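You operate a simulated robot arm through the tools that you are given. There is no shell and no other tool.

You run a simulated robot arm. Do the job below in one go: nothing can be reset, and whatever is moved stays where it is left.

JOB
Put things in order on the rework bench top. At the end: the blue puller stands on top of the yellow roll; the orange module stands where the blue puller stood; the red puller stands where the one-bar green key block stood; the one-bar green key block stands where the orange module stood; whatever was shut is shut again. Leave all else as you found it, and nothing knocked over.

The check looks at the end state, three seconds after you hand in, the way a careful person would. Anything else that was tipped, shoved, dropped, spilled or broken makes it a failure.

ROBOT AND FRAMES
A 5-joint arm with a two-finger parallel gripper, fixed in place. Base frame: the origin is at the foot of the arm, x ahead of it, y to its left, z up; the work surface is at about z = 0. Units: mm, degrees, N and s.
With the tool pointing down near the work surface it reaches from about 260 to 680 mm from the base axis. Its first joint turns from -66.0 to 66.0 degrees. The tool tilts only in the upright plane through the base axis and itself; it spins freely about its own axis. Payload 2.9 kg.
The tool frame sits at the grasp point between the pads (the TCP): z along the fingers, y along the line on which they close. The tips reach 30 mm beyond it. The gripper opens to 110 mm. The fingers are 20 mm wide and 10 mm thick; the gripper's body (48 by 112 mm) begins 55 mm behind the TCP.
Orientation is that of the tool frame in the base frame, as [roll, pitch, yaw] about the fixed x, y, z axes, in that order (R = Rz(yaw) Ry(pitch) Rx(roll)). With the fingers straight down and closing along the base's y, the tool's x points along the base's -x, its y along +y and its z along -z.

CONTROLS
- The arm moves only by the tool arm_command. Its argument "rows" is a list of rows, each a list of 7 numbers: the shift along the tool's x, y, z in mm, then the turn, a rotation vector about the tool's x, y, z in degrees, then the closure, from 0 (fully open) to 1 (shut). In form: [[dx, dy, dz, wx, wy, wz, hand], ...]. A call has 1 to 20 rows; each row is the pose to reach, as a shift and turn from the pose commanded when the call began, along the tool's axes at that moment. Rows are played at 5 a second. More than 50 mm and 8.6 degrees between two rows, or a gripper value outside its range, and nothing of the call is played. Where a pose cannot be reached the arm comes as near as it can. A force on the tool above 40 N (or 10 N above the force at the start of the call, whichever is more), or a blocked arm, ends the call early, and 0.2 s more pass. Each finger travels about 108 mm/s and halts on what it meets, pressing with about 36 N; the grip force reading is that of the motor and also rises with nothing between the fingers. The clock runs only during rows and for 0.2 s after the last one: add rows that repeat a pose to give the fingers time. It gives the time, the measured TCP pose, the force on the tool (base axes), the opening and the grip force at its end, in the units of the frame above (readings bear some noise), with the torque about the TCP (base axes, N m) and any sound that the robot's microphone picked up.
- Cameras (640 x 400 px; columns grow to the right, rows downward): "scene" is fixed at [21.3, -464.4, 580.5]; the picture's right is [0.81, -0.59, 0.00], its down [-0.42, -0.58, -0.70] and it looks along [0.41, 0.57, -0.71] (base axes); focal length 294 px, centre (320, 200). "wrist" rides on the gripper at [72, 17, -103] in the tool frame; the picture's right is [-0.23, 0.97, 0.00], its down [-0.76, -0.18, -0.62] and it looks along [-0.61, -0.14, 0.78] (tool axes); focal length 222 px, centre (320, 200). There is no depth. A picture from a camera that has moved, and an enlarged one, comes with that camera's place and axes in the base frame and with its lens. The place of the scene camera against the robot may be out by one fixed shift of up to 18 mm in any direction.
- capture(camera): a new picture of that camera. It takes no simulated time.
- enlarge(camera, box): a new picture of the part [left, top, right, bottom] of that camera's present view, enlarged. It takes no simulated time.
- sign_off(): hands the job in; it is judged then, once.

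Nothing tells you positions but the pictures and the camera data. Unless the task says otherwise, let go and move clear before handing in.

The tools are called after ">>>" by a JSON object that holds its "fn" and its "kwargs". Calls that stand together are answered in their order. arm_command: Moves the arm, as the interface text tells. Its arguments: {"type":"object","properties":{"rows":{"type":"array"}},"required":["rows"]} The other tools are called the same way: capture (camera) takes a picture; enlarge (camera, box) takes an enlarged picture of a part of a camera's view; sign_off () hands the job in.

At the start:

```text
time_s: 0.0
eef_pos: [379.1, -82.7, 313.1]
ee_rot: [-180.0, 0.0, -179.9]
wrist_force: [0.4, 0.6, -0.2]
torque: [0.05, 0.0, -0.02]
grip_width: 110.3
gripper_force: 0.0
```

scene: 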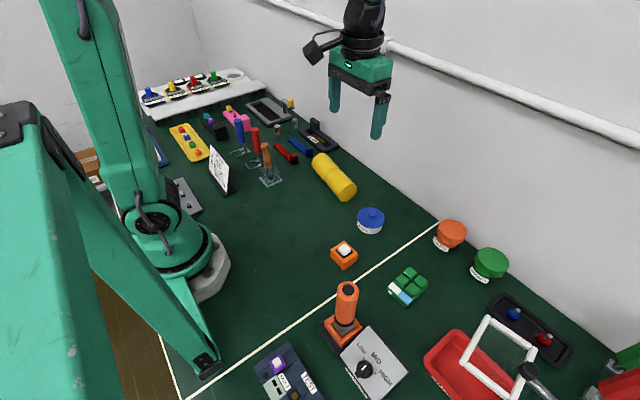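
wrist: 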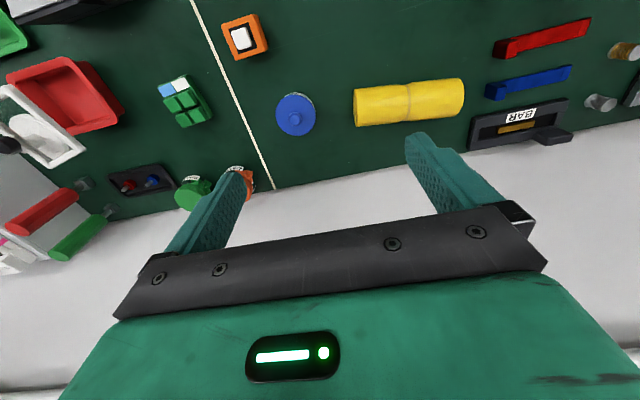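

I see a bench with many items: a yellow roll lying down, blue round things, an orange module, a green block with key caps and some pullers near the far end. I'll take closer looks before moving anything.

>>> {"fn": "enlarge", "kwargs": {"camera": "scene", "box": [130, 60, 290, 160]}}

>>> {"fn": "enlarge", "kwargs": {"camera": "scene", "box": [220, 90, 380, 190]}}

>>> {"fn": "enlarge", "kwargs": {"camera": "scene", "box": [300, 180, 460, 280]}}

>>> {"fn": "enlarge", "kwargs": {"camera": "scene", "box": [240, 270, 440, 400]}}

>>> {"fn": "enlarge", "kwargs": {"camera": "scene", "box": [420, 200, 640, 400]}}

>>> {"fn": "enlarge", "kwargs": {"camera": "wrist", "box": [0, 0, 320, 200]}}

>>> {"fn": "enlarge", "kwargs": {"camera": "wrist", "box": [320, 0, 640, 200]}}

```text
4.00 times, centred on (210, 110) of scene
camera zoom: at [21.3, -464.4, 580.5], right [0.81, -0.59, 0.0], down [-0.42, -0.58, -0.7], along [0.41, 0.57, -0.71], focal length 1178 px, centre (760, 560)
```

zoom: 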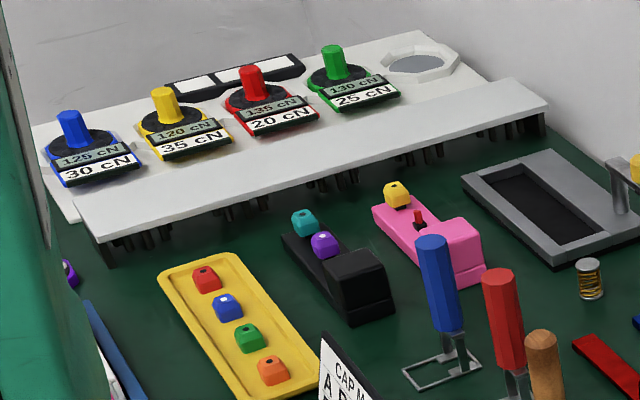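

```text
4.00 times, centred on (300, 140) of scene
camera zoom: at [21.3, -464.4, 580.5], right [0.81, -0.59, 0.0], down [-0.42, -0.58, -0.7], along [0.41, 0.57, -0.71], focal length 1178 px, centre (400, 440)
```

zoom: 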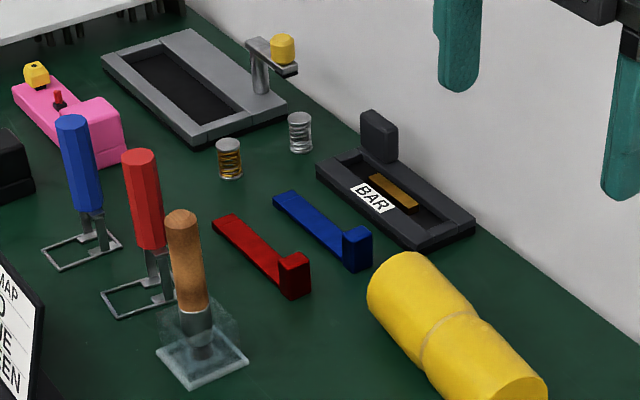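

```text
4.00 times, centred on (380, 230) of scene
camera zoom: at [21.3, -464.4, 580.5], right [0.81, -0.59, 0.0], down [-0.42, -0.58, -0.7], along [0.41, 0.57, -0.71], focal length 1178 px, centre (80, 80)
```

zoom: 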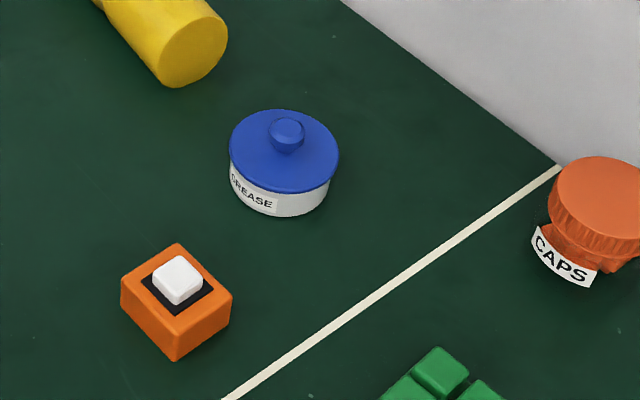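

```text
3.08 times, centred on (340, 335) of scene
camera zoom: at [21.3, -464.4, 580.5], right [0.81, -0.59, 0.0], down [-0.42, -0.58, -0.7], along [0.41, 0.57, -0.71], focal length 906 px, centre (258, -215)
```

zoom: 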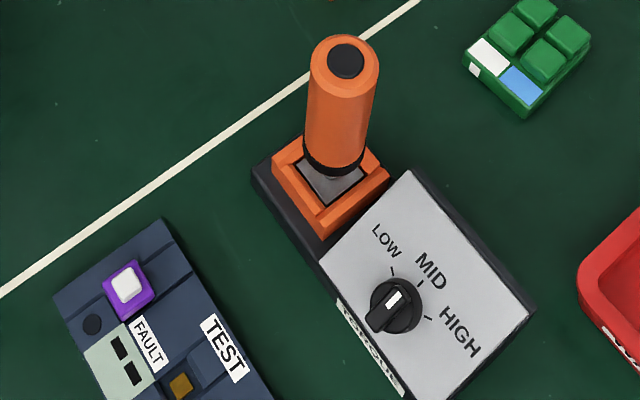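

```text
2.00 times, centred on (530, 300) of scene
camera zoom: at [21.3, -464.4, 580.5], right [0.81, -0.59, 0.0], down [-0.42, -0.58, -0.7], along [0.41, 0.57, -0.71], focal length 589 px, centre (-100, 0)
```

zoom: 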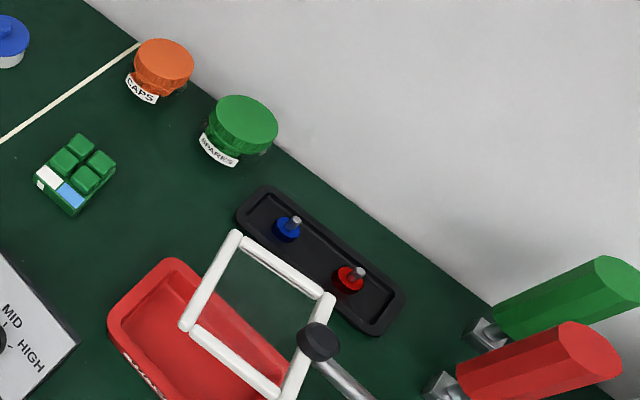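

```text
2.00 times, centred on (160, 100) of wrist
camera zoom: at [309.4, -65.1, 415.9], right [0.23, 0.97, 0.0], down [0.76, -0.18, 0.62], along [0.61, -0.14, -0.78], focal length 444 px, centre (640, 400)
```

zoom: 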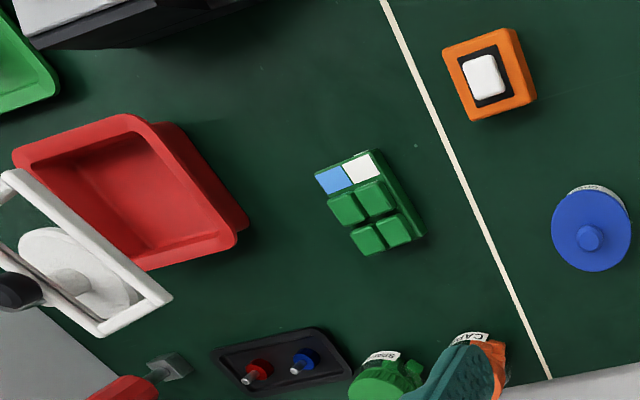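

```text
2.00 times, centred on (480, 100) of wrist
camera zoom: at [309.4, -65.1, 415.9], right [0.23, 0.97, 0.0], down [0.76, -0.18, 0.62], along [0.61, -0.14, -0.78], focal length 444 px, centre (0, 400)
```

zoom: 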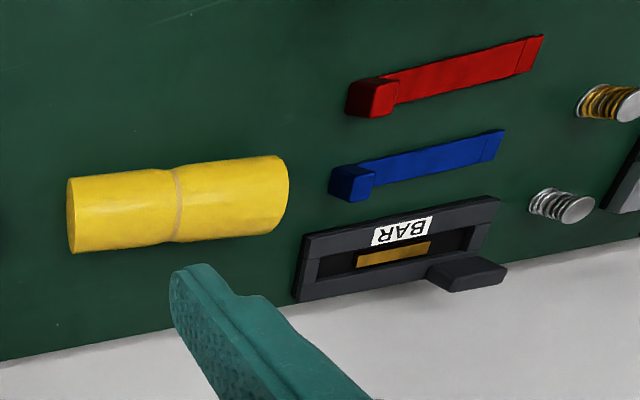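

The loose tall pullers (blue and red handles on wire feet) are at the left near (270,320) and (290,240). The orange module is near (302,-172), the green key block near (361,-310), and the yellow roll lies near (447,58). I'll survey with the wrist camera from a safe height before touching anything.

>>> {"fn": "enlarge", "kwargs": {"camera": "scene", "box": [190, 140, 250, 200]}}

>>> {"fn": "arm_command", "kwargs": {"rows": [[18, 40, 0, 0, 0, 0, 0], [36, 80, 0, 0, 0, 0, 0], [55, 120, 0, 0, 0, 0, 0], [73, 160, 0, 0, 0, 0, 0], [91, 200, 0, 0, 0, 0, 0], [110, 240, 0, 0, 0, 0, 0], [110, 240, 0, 0, 0, 0, 0]]}}

>>> {"fn": "capture", "kwargs": {"camera": "wrist"}}

>>> {"fn": "capture", "kwargs": {"camera": "scene"}}

```text
6.67 times, centred on (220, 170) of scene
camera zoom: at [21.3, -464.4, 580.5], right [0.81, -0.59, 0.0], down [-0.42, -0.58, -0.7], along [0.41, 0.57, -0.71], focal length 1964 px, centre (987, 400)
```

zoom: 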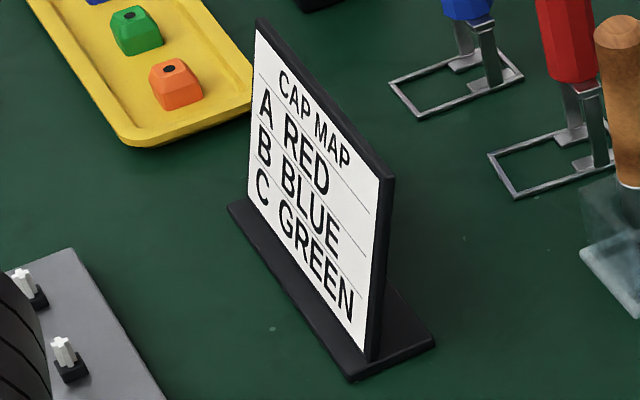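

```text
time_s: 1.6
eef_pos: [272.2, 156.6, 312.4]
ee_rot: [179.9, 0.0, -180.0]
wrist_force: [-0.7, 0.2, 0.4]
torque: [0.01, -0.04, -0.02]
grip_width: 109.8
gripper_force: 0.1
```

```text
taken
camera wrist: at [200.5, 175.0, 415.6], right [0.23, 0.97, 0.0], down [0.76, -0.18, 0.62], along [0.61, -0.14, -0.78], focal length 222 px, centre (320, 200)
```

wrist: 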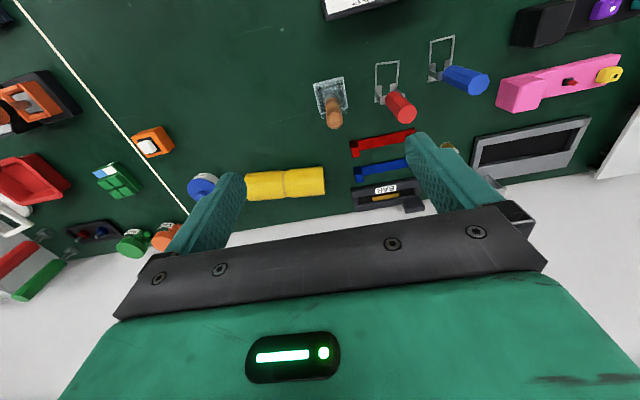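

```text
taken
```

scene: 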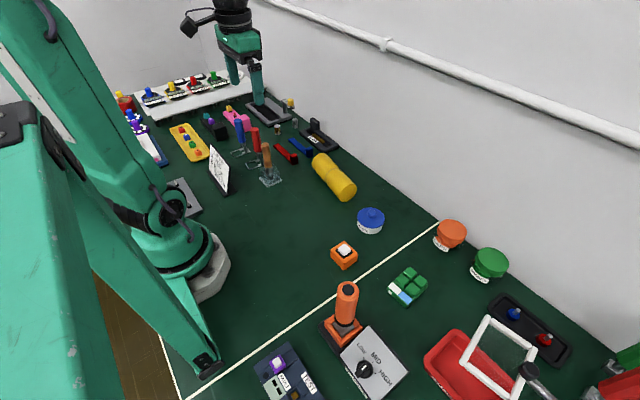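

The survey shows both pullers standing on wire-loop feet. I'll zoom in on them from this viewpoint and at other areas.

>>> {"fn": "enlarge", "kwargs": {"camera": "wrist", "box": [300, 20, 500, 145]}}

>>> {"fn": "enlarge", "kwargs": {"camera": "wrist", "box": [440, 0, 640, 200]}}

>>> {"fn": "enlarge", "kwargs": {"camera": "wrist", "box": [0, 100, 240, 300]}}

>>> {"fn": "enlarge", "kwargs": {"camera": "scene", "box": [100, 80, 180, 180]}}

>>> {"fn": "enlarge", "kwargs": {"camera": "scene", "box": [210, 100, 300, 190]}}

```text
3.20 times, centred on (400, 82) of wrist
camera zoom: at [200.5, 175.0, 415.6], right [0.23, 0.97, 0.0], down [0.76, -0.18, 0.62], along [0.61, -0.14, -0.78], focal length 711 px, centre (64, 576)
```

zoom: 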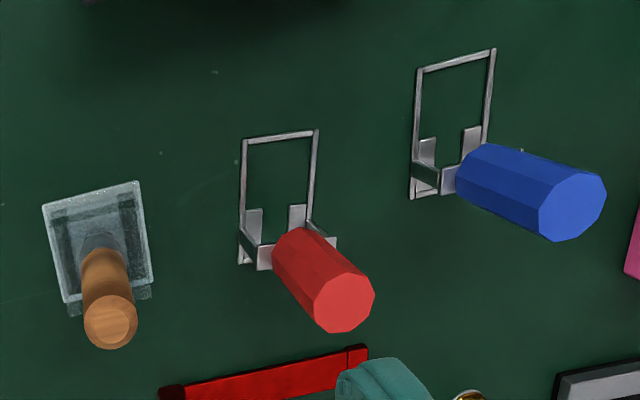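

```text
2.00 times, centred on (540, 100) of wrist
camera zoom: at [200.5, 175.0, 415.6], right [0.23, 0.97, 0.0], down [0.76, -0.18, 0.62], along [0.61, -0.14, -0.78], focal length 444 px, centre (-120, 400)
```

zoom: 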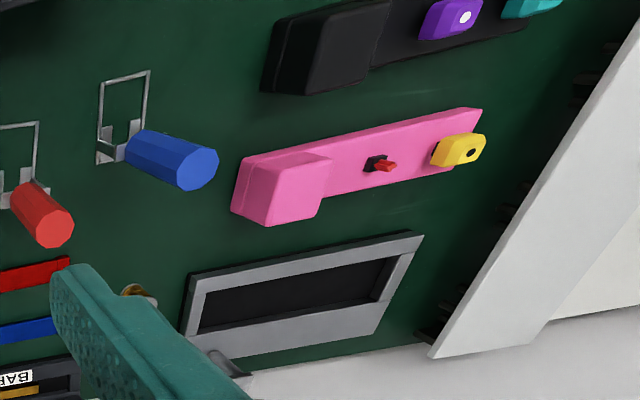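

```text
2.00 times, centred on (120, 200) of wrist
camera zoom: at [200.5, 175.0, 415.6], right [0.23, 0.97, 0.0], down [0.76, -0.18, 0.62], along [0.61, -0.14, -0.78], focal length 444 px, centre (720, 200)
```

zoom: 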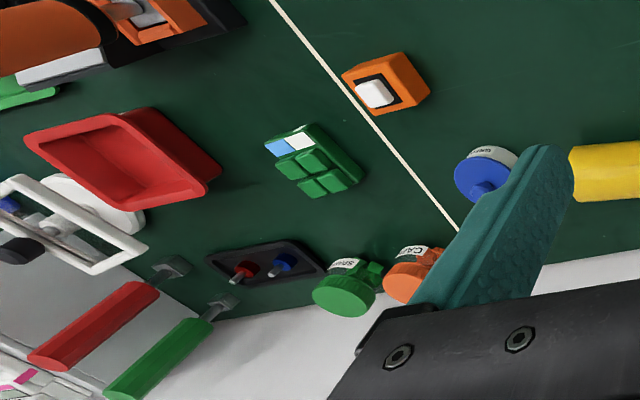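

```text
4.00 times, centred on (140, 130) of scene
camera zoom: at [21.3, -464.4, 580.5], right [0.81, -0.59, 0.0], down [-0.42, -0.58, -0.7], along [0.41, 0.57, -0.71], focal length 1178 px, centre (1040, 480)
```

zoom: 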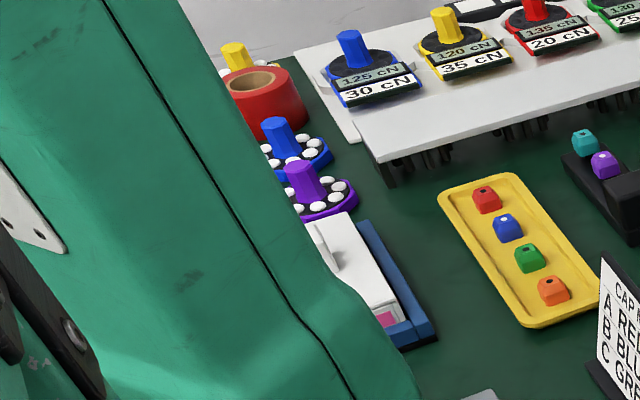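

```text
4.44 times, centred on (255, 145) of scene
camera zoom: at [21.3, -464.4, 580.5], right [0.81, -0.59, 0.0], down [-0.42, -0.58, -0.7], along [0.41, 0.57, -0.71], focal length 1309 px, centre (609, 444)
```

zoom: 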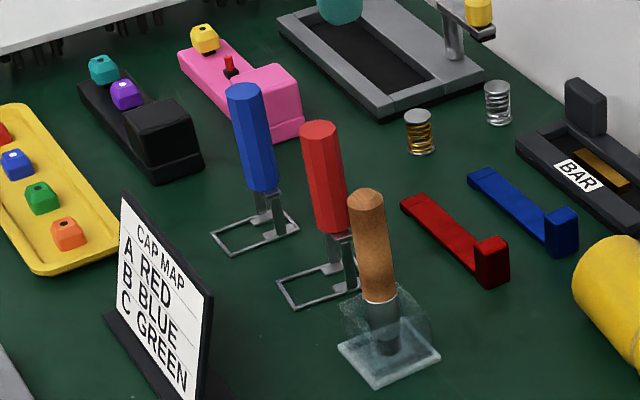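

Next I look at the right-hand side of the bench, to find whether there are other green key blocks or pullers there.

>>> {"fn": "arm_command", "kwargs": {"rows": [[0, -45, 0, 0, 0, 0, 0], [0, -90, 0, 0, 0, 0, 0], [0, -135, 0, 0, 0, 0, 0], [0, -180, 0, 0, 0, 0, 0], [0, -225, 0, 0, 0, 0, 0], [0, -270, 0, 0, 0, 0, 0], [0, -315, 0, 0, 0, 0, 0], [0, -360, 0, 0, 0, 0, 0], [0, -400, 0, 0, 0, 0, 0], [0, -400, 0, 0, 0, 0, 0]]}}

>>> {"fn": "capture", "kwargs": {"camera": "wrist"}}

>>> {"fn": "capture", "kwargs": {"camera": "scene"}}

>>> {"fn": "enlarge", "kwargs": {"camera": "wrist", "box": [0, 0, 320, 200]}}

>>> {"fn": "enlarge", "kwargs": {"camera": "wrist", "box": [320, 0, 640, 200]}}

```text
time_s: 3.8
eef_pos: [269.9, -243.1, 313.3]
ee_rot: [179.9, 0.0, 180.0]
wrist_force: [0.3, -0.2, 0.6]
torque: [-0.01, 0.01, -0.01]
grip_width: 109.6
gripper_force: 0.0
```

```text
taken
camera wrist: at [198.9, -225.6, 416.1], right [0.23, 0.97, 0.0], down [0.76, -0.18, 0.62], along [0.61, -0.14, -0.78], focal length 222 px, centre (320, 200)
```

wrist: 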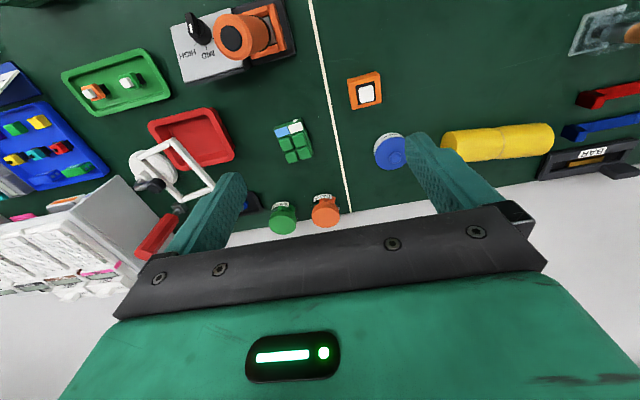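

```text
taken
```

scene: 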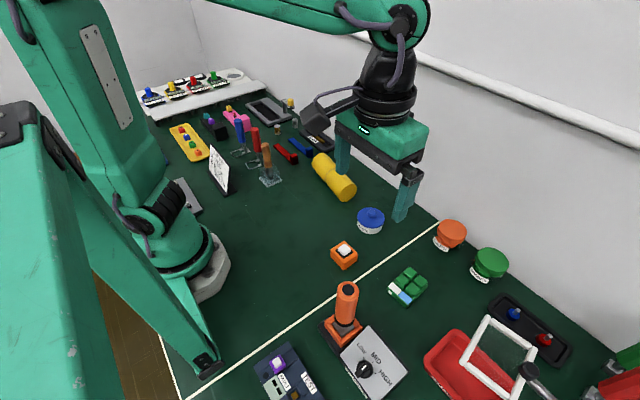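

```text
2.00 times, centred on (160, 100) of wrist
camera zoom: at [198.9, -225.6, 416.1], right [0.23, 0.97, 0.0], down [0.76, -0.18, 0.62], along [0.61, -0.14, -0.78], focal length 444 px, centre (640, 400)
```

zoom: 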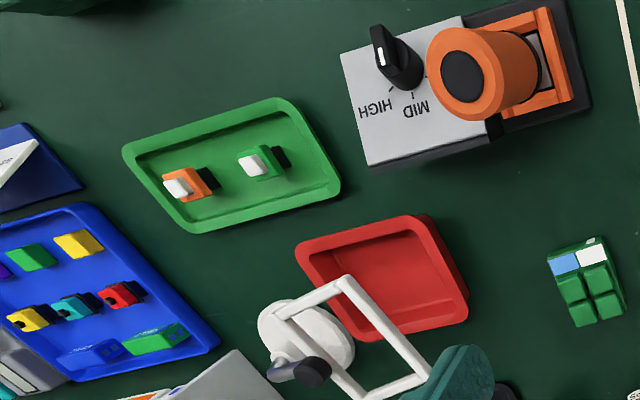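

```text
2.00 times, centred on (480, 100) of wrist
camera zoom: at [198.9, -225.6, 416.1], right [0.23, 0.97, 0.0], down [0.76, -0.18, 0.62], along [0.61, -0.14, -0.78], focal length 444 px, centre (0, 400)
```

zoom: 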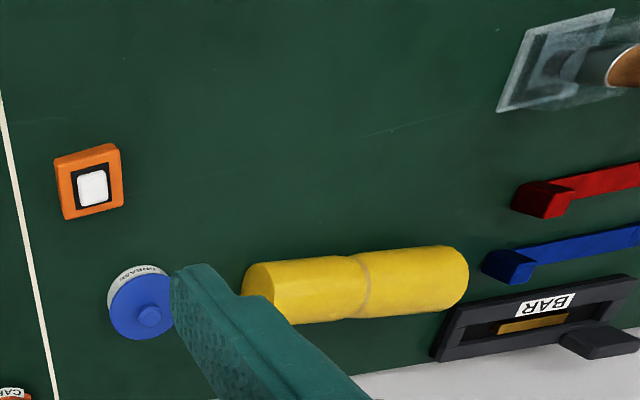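

I see one loose green 2×2 key block with a blue/white strip, a larger loose orange module with a white cap, and small parts in trays. I'll lower toward the green block to read its markings.

>>> {"fn": "arm_command", "kwargs": {"rows": [[-20, -16, 22, 0, 0, 0, 0], [-40, -32, 44, 0, 0, 0, 0], [-60, -48, 66, 0, 0, 0, 0], [-80, -62, 90, 0, 0, 0, 0], [-100, -77, 115, 0, 0, 0, 0], [-100, -77, 115, 0, 0, 0, 0]]}}

>>> {"fn": "capture", "kwargs": {"camera": "wrist"}}

>>> {"fn": "enlarge", "kwargs": {"camera": "wrist", "box": [240, 30, 440, 155]}}

>>> {"fn": "enlarge", "kwargs": {"camera": "wrist", "box": [0, 0, 240, 150]}}

```text
time_s: 5.2
eef_pos: [370.8, -319.4, 197.6]
ee_rot: [-180.0, -0.1, -180.0]
wrist_force: [-0.1, -0.8, -0.5]
torque: [0.03, -0.03, -0.01]
grip_width: 110.1
gripper_force: 0.0
```

```text
taken
camera wrist: at [299.9, -302.2, 301.1], right [0.23, 0.97, 0.0], down [0.76, -0.18, 0.62], along [0.61, -0.14, -0.78], focal length 222 px, centre (320, 200)
```

wrist: 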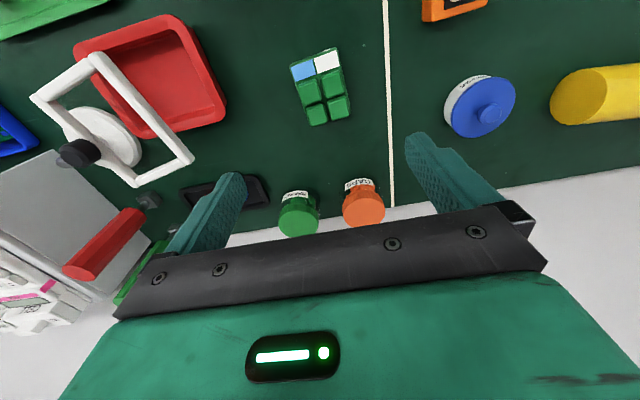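

```text
3.20 times, centred on (340, 92) of wrist
camera zoom: at [299.9, -302.2, 301.1], right [0.23, 0.97, 0.0], down [0.76, -0.18, 0.62], along [0.61, -0.14, -0.78], focal length 711 px, centre (256, 544)
```

zoom: 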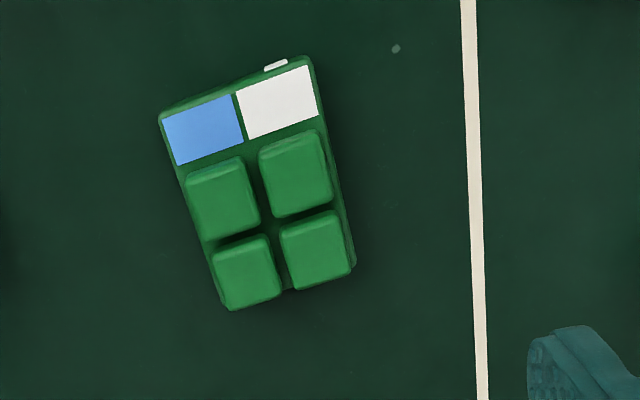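

```text
2.67 times, centred on (120, 75) of wrist
camera zoom: at [299.9, -302.2, 301.1], right [0.23, 0.97, 0.0], down [0.76, -0.18, 0.62], along [0.61, -0.14, -0.78], focal length 592 px, centre (853, 533)
```

zoom: 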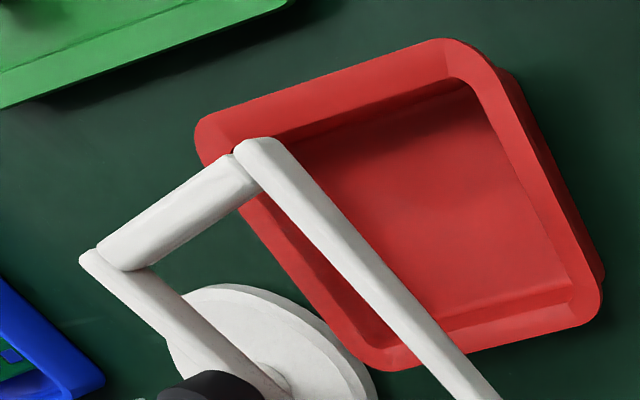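

The block shows a white mark on its end face, possibly the "one bar". I'll zoom the scene camera on it and then search for other green key blocks with the wrist camera.

>>> {"fn": "enlarge", "kwargs": {"camera": "scene", "box": [380, 260, 440, 310]}}

>>> {"fn": "enlarge", "kwargs": {"camera": "scene", "box": [240, 330, 340, 400]}}

>>> {"fn": "arm_command", "kwargs": {"rows": [[30, 30, -25, 0, 0, 0, 0], [60, 60, -50, 0, 0, 0, 0], [80, 90, -80, 0, 0, 0, 0], [90, 120, -115, 0, 0, 0, 0], [90, 120, -115, 0, 0, 8, 0], [90, 120, -115, 0, 0, 16, 0], [90, 120, -115, 0, 0, 24, 0], [90, 120, -115, 0, 0, 32, 0], [90, 120, -115, 0, 0, 40, 0], [90, 120, -115, 0, 0, 48, 0], [90, 120, -115, 0, 0, 56, 0], [90, 120, -115, 0, 0, 64, 0], [90, 120, -115, 0, 0, 72, 0], [90, 120, -115, 0, 0, 80, 0], [90, 120, -115, 0, 0, 88, 0], [90, 120, -115, 0, 0, 90, 0], [90, 120, -115, 0, 0, 90, 0]]}}

>>> {"fn": "capture", "kwargs": {"camera": "wrist"}}

```text
8.00 times, centred on (410, 285) of scene
camera zoom: at [21.3, -464.4, 580.5], right [0.81, -0.59, 0.0], down [-0.42, -0.58, -0.7], along [0.41, 0.57, -0.71], focal length 2356 px, centre (-400, -480)
```

zoom: 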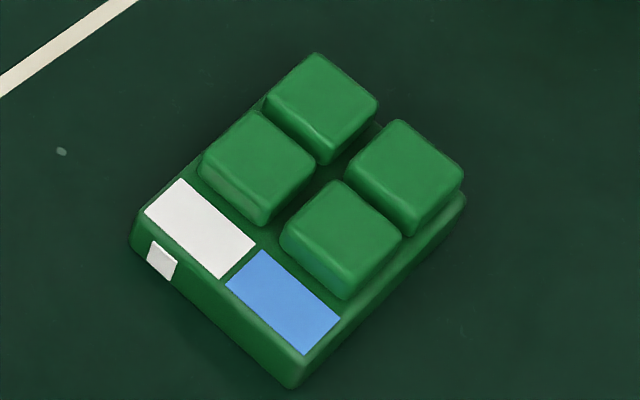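

```text
5.71 times, centred on (290, 365) of scene
camera zoom: at [21.3, -464.4, 580.5], right [0.81, -0.59, 0.0], down [-0.42, -0.58, -0.7], along [0.41, 0.57, -0.71], focal length 1683 px, centre (491, -743)
```

zoom: 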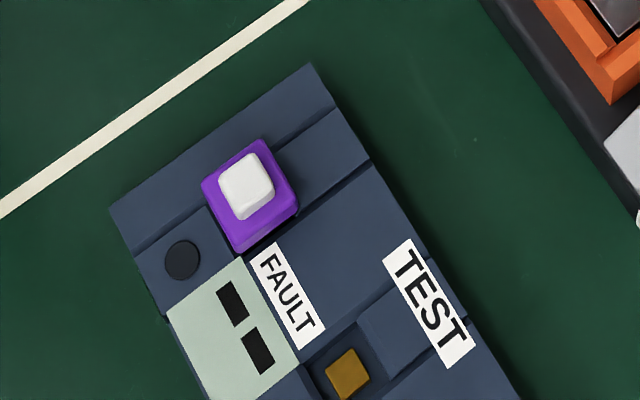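

```text
time_s: 8.8
eef_pos: [280.4, -200.4, 312.1]
ee_rot: [-179.9, 0.0, 89.9]
wrist_force: [0.0, -0.7, 0.1]
torque: [0.01, 0.03, -0.03]
grip_width: 110.0
gripper_force: 0.1
```

```text
taken
camera wrist: at [298.8, -126.6, 416.3], right [0.97, -0.23, 0.0], down [-0.18, -0.76, 0.62], along [-0.14, -0.61, -0.78], focal length 222 px, centre (320, 200)
```

wrist: 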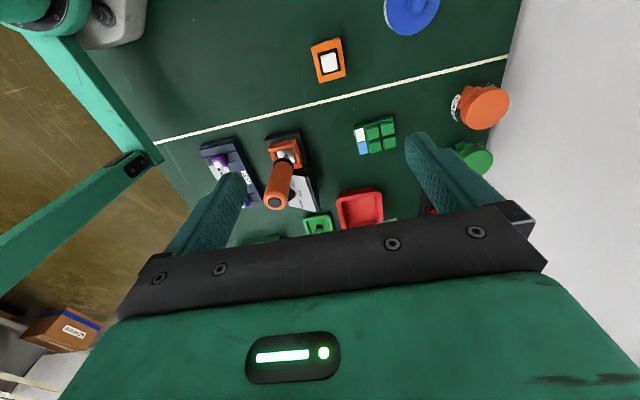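

I see the block's end face carries a single white bar, matching "one-bar". I'll check the far right and the left/base areas for look-alikes before acting.

>>> {"fn": "arm_command", "kwargs": {"rows": [[-40, 0, 0, 0, 0, 0, 0], [-80, 0, 0, 0, 0, 0, 0], [-120, 0, 0, 0, 0, 0, 0], [-150, 0, 0, 0, 0, 0, 0], [-150, 0, 0, 0, 0, 0, 0]]}}

>>> {"fn": "capture", "kwargs": {"camera": "wrist"}}

>>> {"fn": "enlarge", "kwargs": {"camera": "wrist", "box": [80, 0, 400, 200]}}

>>> {"fn": "enlarge", "kwargs": {"camera": "wrist", "box": [400, 0, 640, 200]}}

```text
time_s: 10.0
eef_pos: [279.2, -349.9, 313.8]
ee_rot: [-179.9, 0.1, 90.1]
wrist_force: [0.2, 0.0, 0.1]
torque: [0.0, 0.01, 0.0]
grip_width: 110.1
gripper_force: 0.0
```

```text
taken
camera wrist: at [298.1, -276.3, 417.1], right [0.97, -0.23, 0.0], down [-0.18, -0.76, 0.62], along [-0.14, -0.61, -0.78], focal length 222 px, centre (320, 200)
```

wrist: 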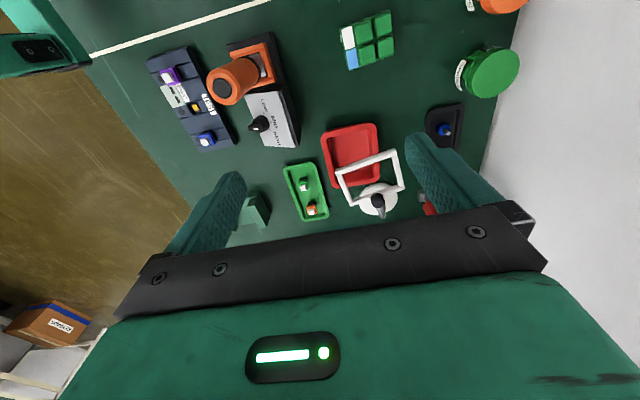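

```text
2.00 times, centred on (240, 100) of wrist
camera zoom: at [298.1, -276.3, 417.1], right [0.97, -0.23, 0.0], down [-0.18, -0.76, 0.62], along [-0.14, -0.61, -0.78], focal length 444 px, centre (480, 400)
```

zoom: 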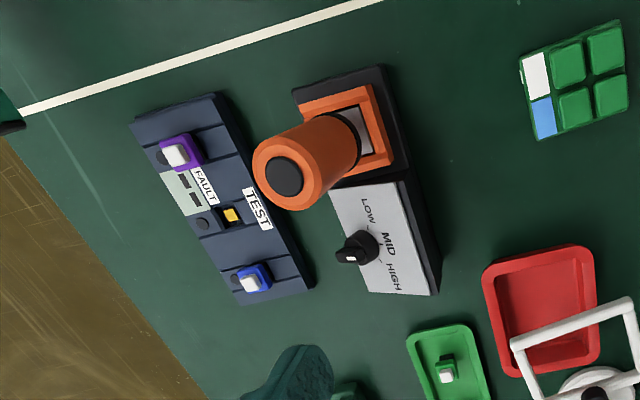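

```text
2.00 times, centred on (520, 100) of wrist
camera zoom: at [298.1, -276.3, 417.1], right [0.97, -0.23, 0.0], down [-0.18, -0.76, 0.62], along [-0.14, -0.61, -0.78], focal length 444 px, centre (-80, 400)
```

zoom: 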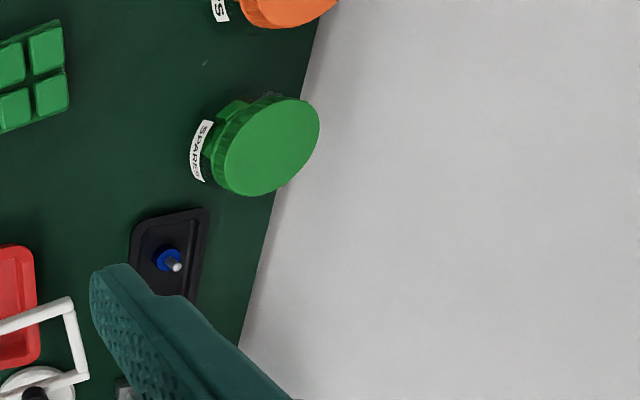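

The reachable right side holds no other green key block; the small parts lie in trays and the fixtures are separate. Now I go look closely at the yellow roll from above.

>>> {"fn": "arm_command", "kwargs": {"rows": [[40, 7, 0, 0, 0, -8, 0], [80, 14, 0, 0, 0, -16, 0], [120, 21, 0, 0, 0, -24, 0], [160, 28, 0, 0, 0, -32, 0], [200, 35, 0, 0, 0, -40, 0], [240, 42, 0, 0, 0, -48, 0], [280, 49, 10, 0, 0, -56, 0], [320, 56, 20, 0, 0, -64, 0], [360, 64, 30, 0, 0, -72, 0], [390, 72, 40, 0, 0, -80, 0], [408, 80, 60, 0, 0, -88, 0], [408, 90, 90, 0, 0, -90, 0], [408, 90, 90, 0, 0, -90, 0]]}}

>>> {"fn": "capture", "kwargs": {"camera": "wrist"}}

>>> {"fn": "enlarge", "kwargs": {"camera": "wrist", "box": [180, 0, 500, 200]}}

>>> {"fn": "enlarge", "kwargs": {"camera": "scene", "box": [300, 140, 370, 210]}}

```text
time_s: 12.8
eef_pos: [370.3, 57.3, 223.4]
ee_rot: [179.9, -0.1, -179.8]
wrist_force: [0.8, 0.5, 0.6]
torque: [0.02, -0.01, -0.01]
grip_width: 109.8
gripper_force: 0.1
```

```text
taken
camera wrist: at [299.4, 75.5, 326.7], right [0.23, 0.97, 0.0], down [0.76, -0.18, 0.62], along [0.61, -0.14, -0.78], focal length 222 px, centre (320, 200)
```

wrist: 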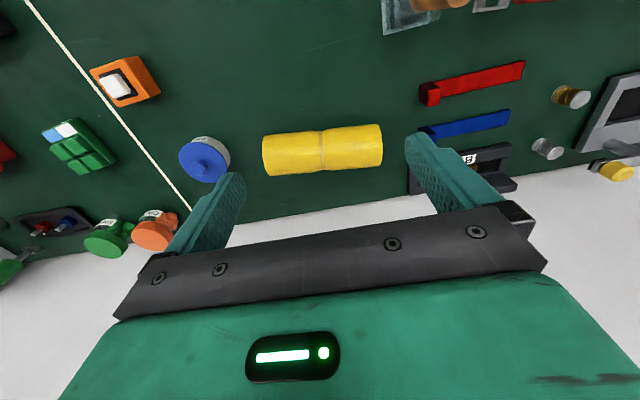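

```text
2.00 times, centred on (340, 100) of wrist
camera zoom: at [299.4, 75.5, 326.7], right [0.23, 0.97, 0.0], down [0.76, -0.18, 0.62], along [0.61, -0.14, -0.78], focal length 444 px, centre (280, 400)
```

zoom: 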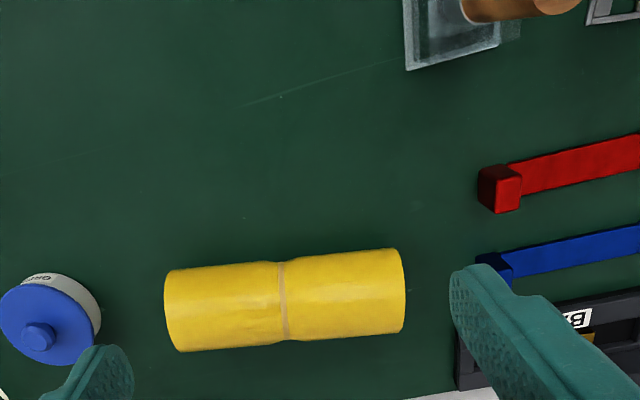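

```text
5.71 times, centred on (335, 175) of scene
camera zoom: at [21.3, -464.4, 580.5], right [0.81, -0.59, 0.0], down [-0.42, -0.58, -0.7], along [0.41, 0.57, -0.71], focal length 1683 px, centre (234, 343)
```

zoom: 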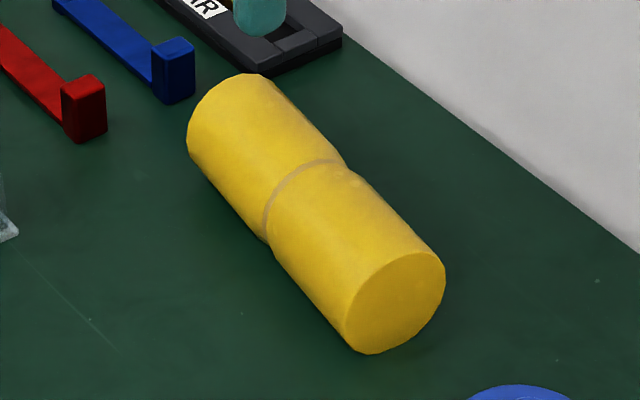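

The roll is a cylinder lying roughly along y with a slight waist in its middle. Now I inspect the two wire-foot pullers in fine detail, from the scene camera and with the wrist camera from close range.

>>> {"fn": "enlarge", "kwargs": {"camera": "scene", "box": [225, 112, 285, 192]}}

>>> {"fn": "arm_command", "kwargs": {"rows": [[20, 40, -20, 0, 0, 0, 0], [40, 80, -40, 0, 0, 0, 0], [60, 115, -60, 0, 0, 0, 0], [80, 150, -70, 0, 0, 0, 0], [100, 185, -70, 0, 0, 0, 0], [120, 215, -70, 0, 0, 0, 0], [135, 235, -70, 0, 0, 0, 0], [135, 235, -70, 0, 0, 0, 0]]}}

>>> {"fn": "capture", "kwargs": {"camera": "wrist"}}

>>> {"fn": "enlarge", "kwargs": {"camera": "wrist", "box": [200, 0, 440, 150]}}

```text
5.00 times, centred on (255, 152) of scene
camera zoom: at [21.3, -464.4, 580.5], right [0.81, -0.59, 0.0], down [-0.42, -0.58, -0.7], along [0.41, 0.57, -0.71], focal length 1473 px, centre (645, 440)
```

zoom: 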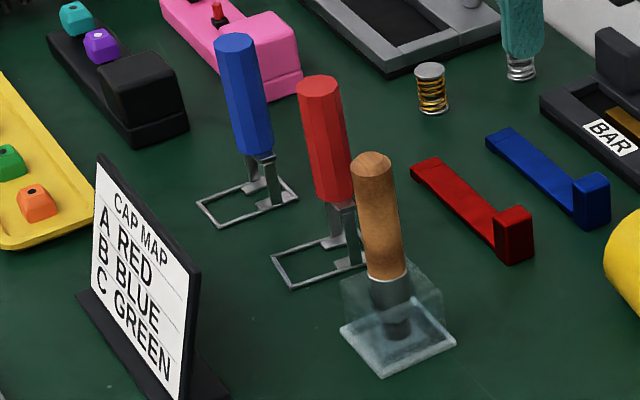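

```text
time_s: 14.6
eef_pos: [235.2, 294.0, 292.7]
ee_rot: [-180.0, 0.0, 180.0]
wrist_force: [0.4, -0.4, -0.7]
torque: [-0.01, 0.0, 0.01]
grip_width: 110.0
gripper_force: 0.0
```

```text
taken
camera wrist: at [163.9, 310.9, 396.0], right [0.23, 0.97, 0.0], down [0.76, -0.18, 0.62], along [0.61, -0.14, -0.78], focal length 222 px, centre (320, 200)
```

wrist: 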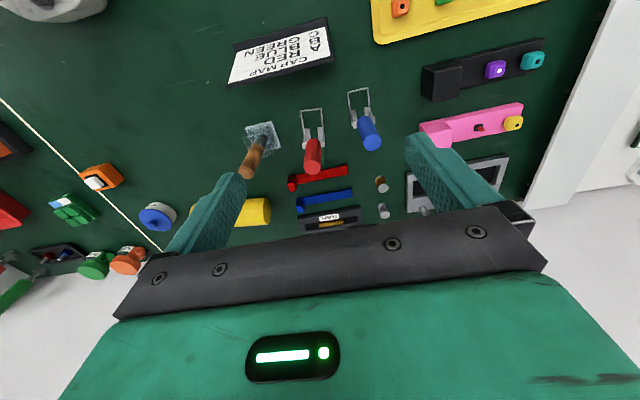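

```text
2.67 times, centred on (320, 75) of wrist
camera zoom: at [163.9, 310.9, 396.0], right [0.23, 0.97, 0.0], down [0.76, -0.18, 0.62], along [0.61, -0.14, -0.78], focal length 592 px, centre (320, 533)
```

zoom: 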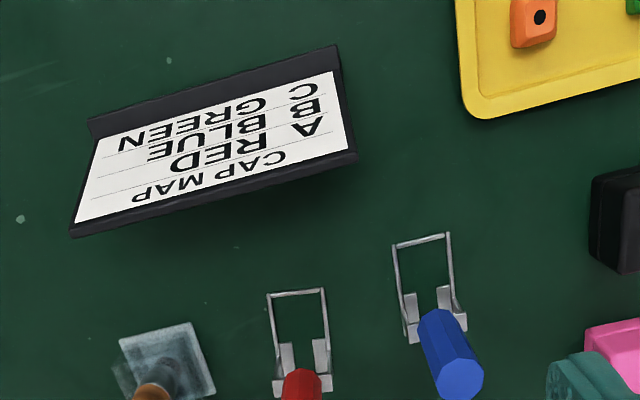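

The blue puller's wire loop spans roughly x 262–324, y 336–372 with the handle near (318,355) and top near z≈95. I'll lower to a closer viewpoint above it to refine.

>>> {"fn": "arm_command", "kwargs": {"rows": [[-20, 18, 30, 0, 0, 0, 0], [-40, 36, 60, 0, 0, 0, 0], [-55, 56, 90, 0, 0, 0, 0], [-55, 56, 103, 0, 0, 0, 0], [-55, 56, 103, 0, 0, 0, 0]]}}

>>> {"fn": "capture", "kwargs": {"camera": "wrist"}}

>>> {"fn": "enlarge", "kwargs": {"camera": "wrist", "box": [240, 0, 440, 125]}}

>>> {"fn": "enlarge", "kwargs": {"camera": "scene", "box": [215, 100, 305, 170]}}

```text
time_s: 15.8
eef_pos: [290.4, 348.3, 189.4]
ee_rot: [180.0, -0.1, -180.0]
wrist_force: [-1.1, 0.0, -0.3]
torque: [0.0, 0.0, -0.02]
grip_width: 110.2
gripper_force: 0.1
```

```text
taken
camera wrist: at [220.4, 367.1, 292.9], right [0.23, 0.97, 0.0], down [0.76, -0.18, 0.62], along [0.61, -0.14, -0.78], focal length 222 px, centre (320, 200)
```

wrist: 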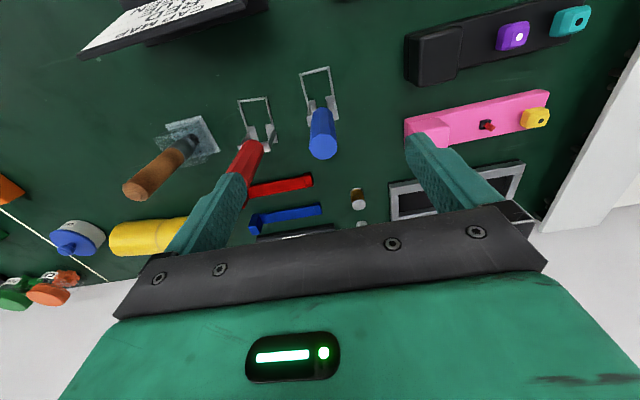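

```text
3.20 times, centred on (340, 62) of wrist
camera zoom: at [220.4, 367.1, 292.9], right [0.23, 0.97, 0.0], down [0.76, -0.18, 0.62], along [0.61, -0.14, -0.78], focal length 711 px, centre (256, 640)
```

zoom: 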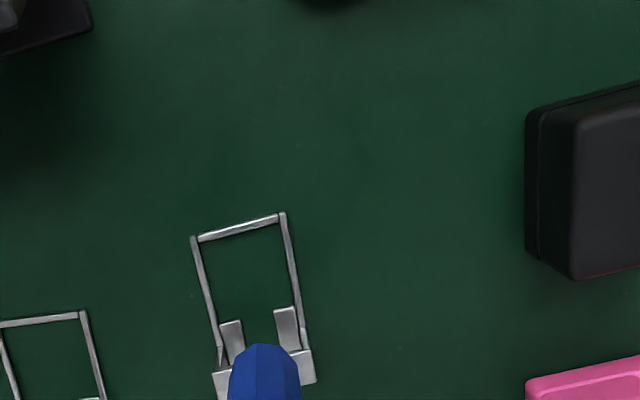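

```text
5.71 times, centred on (260, 135) of scene
camera zoom: at [21.3, -464.4, 580.5], right [0.81, -0.59, 0.0], down [-0.42, -0.58, -0.7], along [0.41, 0.57, -0.71], focal length 1683 px, centre (663, 571)
```

zoom: 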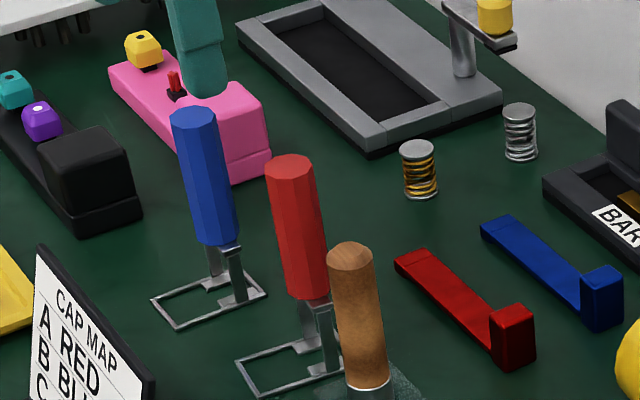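

>>> {"fn": "enlarge", "kwargs": {"camera": "wrist", "box": [280, 60, 360, 165]}}

>>> {"fn": "enlarge", "kwargs": {"camera": "scene", "box": [228, 112, 268, 162]}}

```text
3.81 times, centred on (320, 112) of wrist
camera zoom: at [220.4, 367.1, 292.9], right [0.23, 0.97, 0.0], down [0.76, -0.18, 0.62], along [0.61, -0.14, -0.78], focal length 846 px, centre (320, 533)
```

zoom: 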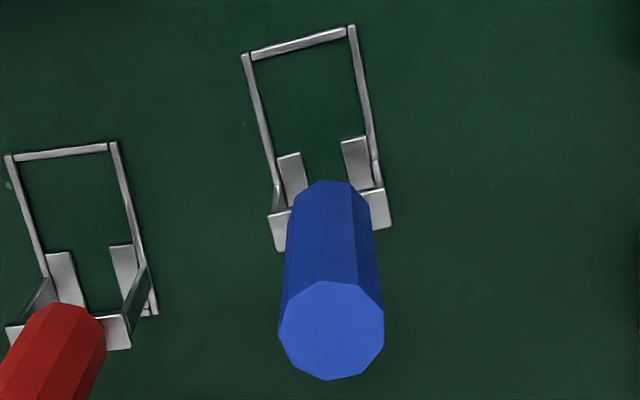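

```text
8.00 times, centred on (248, 137) of scene
camera zoom: at [21.3, -464.4, 580.5], right [0.81, -0.59, 0.0], down [-0.42, -0.58, -0.7], along [0.41, 0.57, -0.71], focal length 2356 px, centre (896, 704)
```

zoom: 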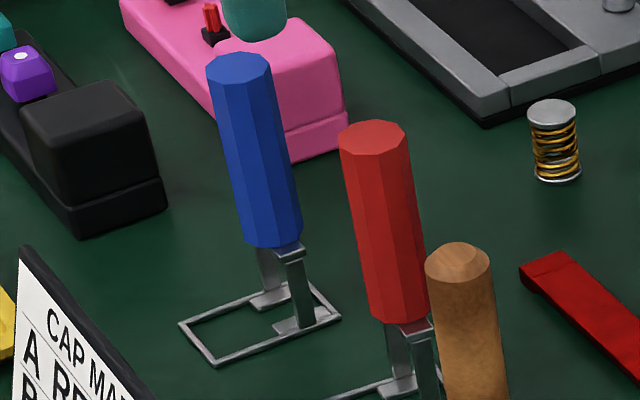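

The wire-foot puller has handle axis near (301,351), top about z=116, loop x 260–316. Before committing I want a close look at the red/blue L-shaped pieces and the roll's end profile, since those affect which item is the "puller" and how it can stand.

>>> {"fn": "arm_command", "kwargs": {"rows": [[0, 0, -40, 0, 0, 0, 0], [-30, -25, -40, 0, 0, 0, 0], [-65, -50, -40, 0, 0, 0, 0], [-95, -80, -30, 0, 0, 0, 0], [-105, -100, -10, 0, 0, 0, 0], [-105, -110, 10, 0, 0, 0, 0], [-105, -110, 10, 0, 0, 0, 0]]}}

>>> {"fn": "capture", "kwargs": {"camera": "wrist"}}

>>> {"fn": "enlarge", "kwargs": {"camera": "wrist", "box": [220, 0, 440, 140]}}

>>> {"fn": "enlarge", "kwargs": {"camera": "scene", "box": [265, 125, 325, 175]}}

```text
time_s: 17.4
eef_pos: [396.7, 239.0, 179.3]
ee_rot: [180.0, 0.1, -180.0]
wrist_force: [0.8, -0.5, 0.4]
torque: [0.0, -0.07, 0.0]
grip_width: 110.1
gripper_force: 0.1
```

```text
taken
camera wrist: at [325.3, 256.5, 283.1], right [0.23, 0.97, 0.0], down [0.76, -0.18, 0.62], along [0.61, -0.14, -0.78], focal length 222 px, centre (320, 200)
```

wrist: 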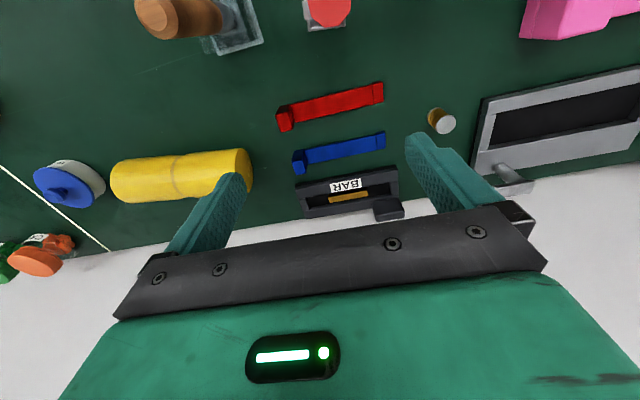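

```text
2.86 times, centred on (330, 70) of wrist
camera zoom: at [325.3, 256.5, 283.1], right [0.23, 0.97, 0.0], down [0.76, -0.18, 0.62], along [0.61, -0.14, -0.78], focal length 635 px, centre (291, 571)
```

zoom: 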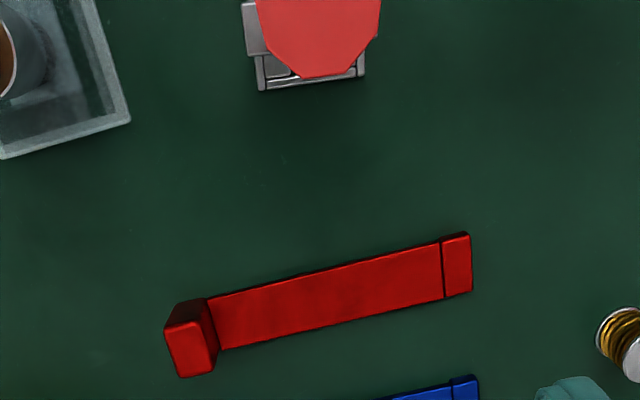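

```text
8.00 times, centred on (295, 150) of scene
camera zoom: at [21.3, -464.4, 580.5], right [0.81, -0.59, 0.0], down [-0.42, -0.58, -0.7], along [0.41, 0.57, -0.71], focal length 2356 px, centre (520, 600)
```

zoom: 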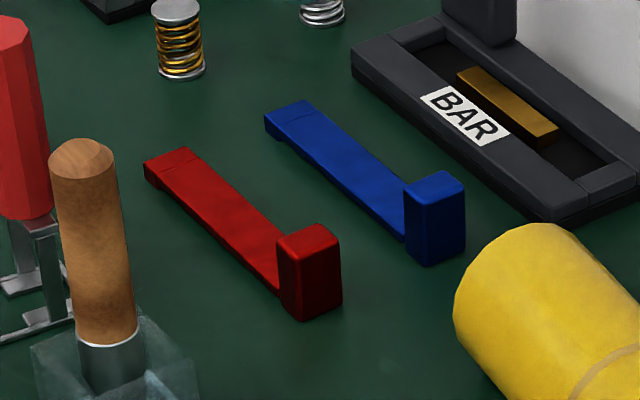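

The L-shaped pieces are flat bars with an end block, so I still take the tall-handled wire tools as the pullers. I'll tilt the tool outward for a lower, more sideways view to judge the profiles of the roll, the L-pieces and the pullers.

>>> {"fn": "arm_command", "kwargs": {"rows": [[30, -12, -50, 0, 0, 0, 0], [60, -24, -70, 0, 0, 0, 0], [96, -39, -70, 0, 0, 0, 0], [96, -39, -70, -4.4, -6.6, 0, 0], [96, -39, -70, -8.8, -13.2, 0, 0], [96, -39, -70, -13.2, -19.8, 0, 0], [96, -39, -70, -17.6, -26.4, 0, 0], [96, -39, -70, -20, -30, 0, 0], [96, -39, -70, -20, -30, 0, 0]]}}

>>> {"fn": "capture", "kwargs": {"camera": "wrist"}}

>>> {"fn": "enlarge", "kwargs": {"camera": "wrist", "box": [100, 0, 420, 200]}}

```text
refused: row 1 steps farther than a row can; nothing moved
```

```text
taken
camera wrist: at [325.3, 256.5, 283.1], right [0.23, 0.97, 0.0], down [0.76, -0.18, 0.62], along [0.61, -0.14, -0.78], focal length 222 px, centre (320, 200)
```

wrist: 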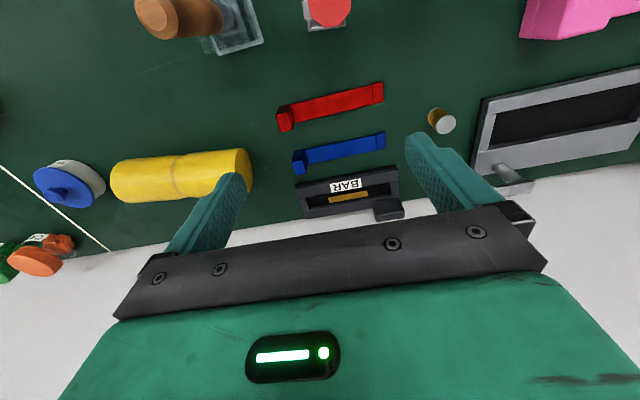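

```text
2.00 times, centred on (260, 100) of wrist
camera zoom: at [325.3, 256.5, 283.1], right [0.23, 0.97, 0.0], down [0.76, -0.18, 0.62], along [0.61, -0.14, -0.78], focal length 444 px, centre (440, 400)
```

zoom: 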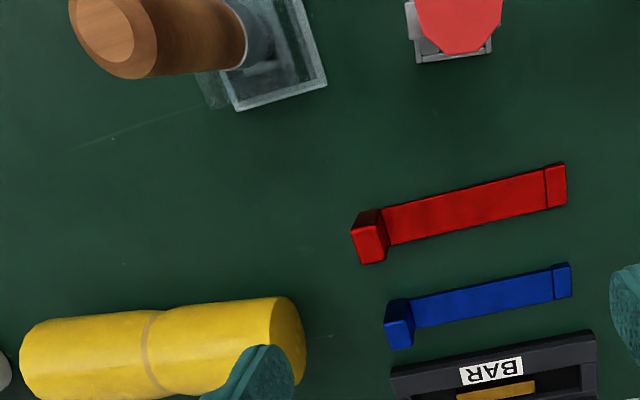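

My first step was too long, so nothing moved; I still have the same overhead view of the roll and L-pieces. I repeat the tilted-view move with shorter steps.

>>> {"fn": "arm_command", "kwargs": {"rows": [[20, -10, -35, 0, 0, 0, 0], [45, -20, -60, 0, 0, 0, 0], [75, -30, -70, 0, 0, 0, 0], [96, -39, -70, 0, 0, 0, 0], [96, -39, -70, -4.4, -6.6, 0, 0], [96, -39, -70, -8.8, -13.2, 0, 0], [96, -39, -70, -13.2, -19.8, 0, 0], [96, -39, -70, -17.6, -26.4, 0, 0], [96, -39, -70, -20, -30, 0, 0], [96, -39, -70, -20, -30, 0, 0]]}}

>>> {"fn": "capture", "kwargs": {"camera": "wrist"}}

>>> {"fn": "enlarge", "kwargs": {"camera": "wrist", "box": [100, 0, 420, 200]}}

```text
time_s: 19.6
eef_pos: [299.4, 199.9, 250.3]
ee_rot: [157.9, 29.4, 174.2]
wrist_force: [0.5, -0.4, -0.4]
torque: [-0.03, -0.04, 0.0]
grip_width: 110.2
gripper_force: 0.1
```

```text
taken
camera wrist: at [185.8, 189.3, 303.2], right [0.11, 0.9, 0.43], down [0.37, -0.44, 0.82], along [0.92, 0.07, -0.38], focal length 222 px, centre (320, 200)
```

wrist: 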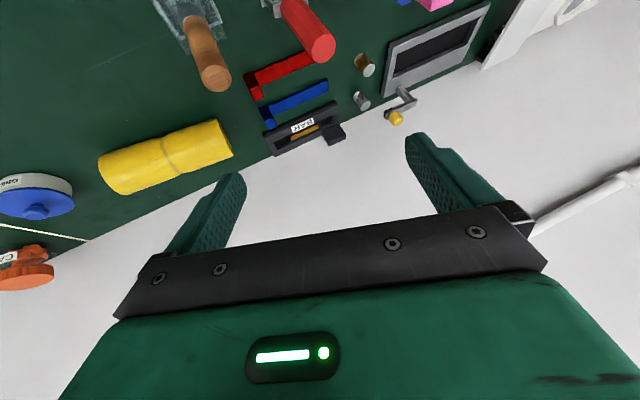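

```text
2.00 times, centred on (260, 100) of wrist
camera zoom: at [185.8, 189.3, 303.2], right [0.11, 0.9, 0.43], down [0.37, -0.44, 0.82], along [0.92, 0.07, -0.38], focal length 444 px, centre (440, 400)
```

zoom: 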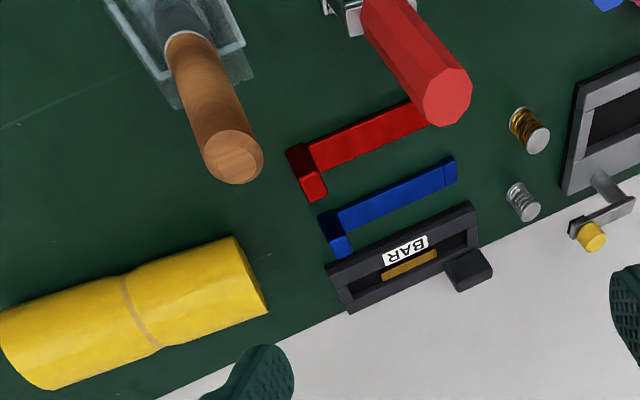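

>>> {"fn": "enlarge", "kwargs": {"camera": "scene", "box": [305, 145, 365, 205]}}

>>> {"fn": "enlarge", "kwargs": {"camera": "wrist", "box": [90, 100, 250, 200]}}

>>> {"fn": "enlarge", "kwargs": {"camera": "wrist", "box": [230, 40, 350, 160]}}

```text
6.67 times, centred on (335, 175) of scene
camera zoom: at [21.2, -464.4, 580.5], right [0.81, -0.59, 0.0], down [-0.42, -0.58, -0.7], along [0.41, 0.57, -0.71], focal length 1964 px, centre (220, 367)
```

zoom: 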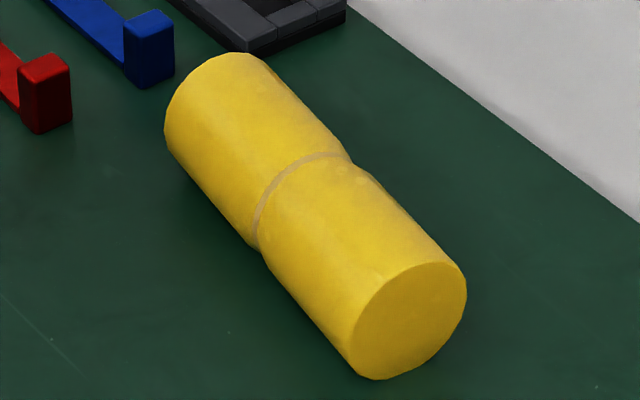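

```text
4.00 times, centred on (170, 150) of wrist
camera zoom: at [185.8, 189.3, 303.2], right [0.11, 0.9, 0.43], down [0.37, -0.44, 0.82], along [0.92, 0.07, -0.38], focal length 888 px, centre (920, 400)
```

zoom: 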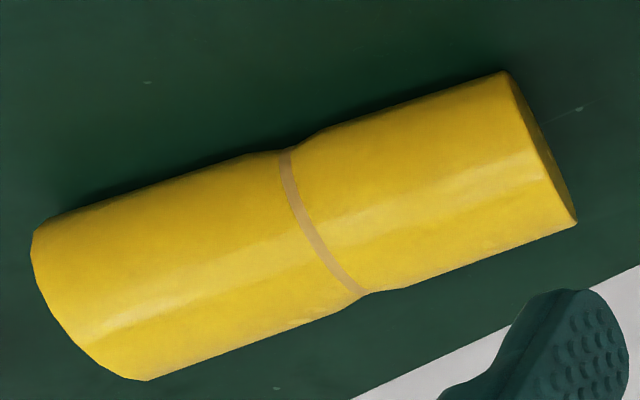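

```text
3.33 times, centred on (290, 100) of wrist
camera zoom: at [185.8, 189.3, 303.2], right [0.11, 0.9, 0.43], down [0.37, -0.44, 0.82], along [0.92, 0.07, -0.38], focal length 740 px, centre (420, 533)
```

zoom: 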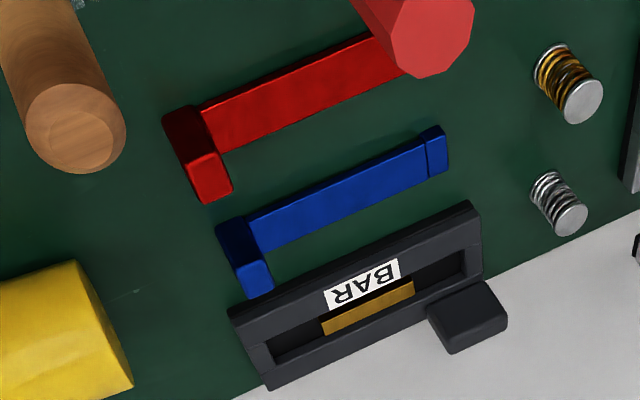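

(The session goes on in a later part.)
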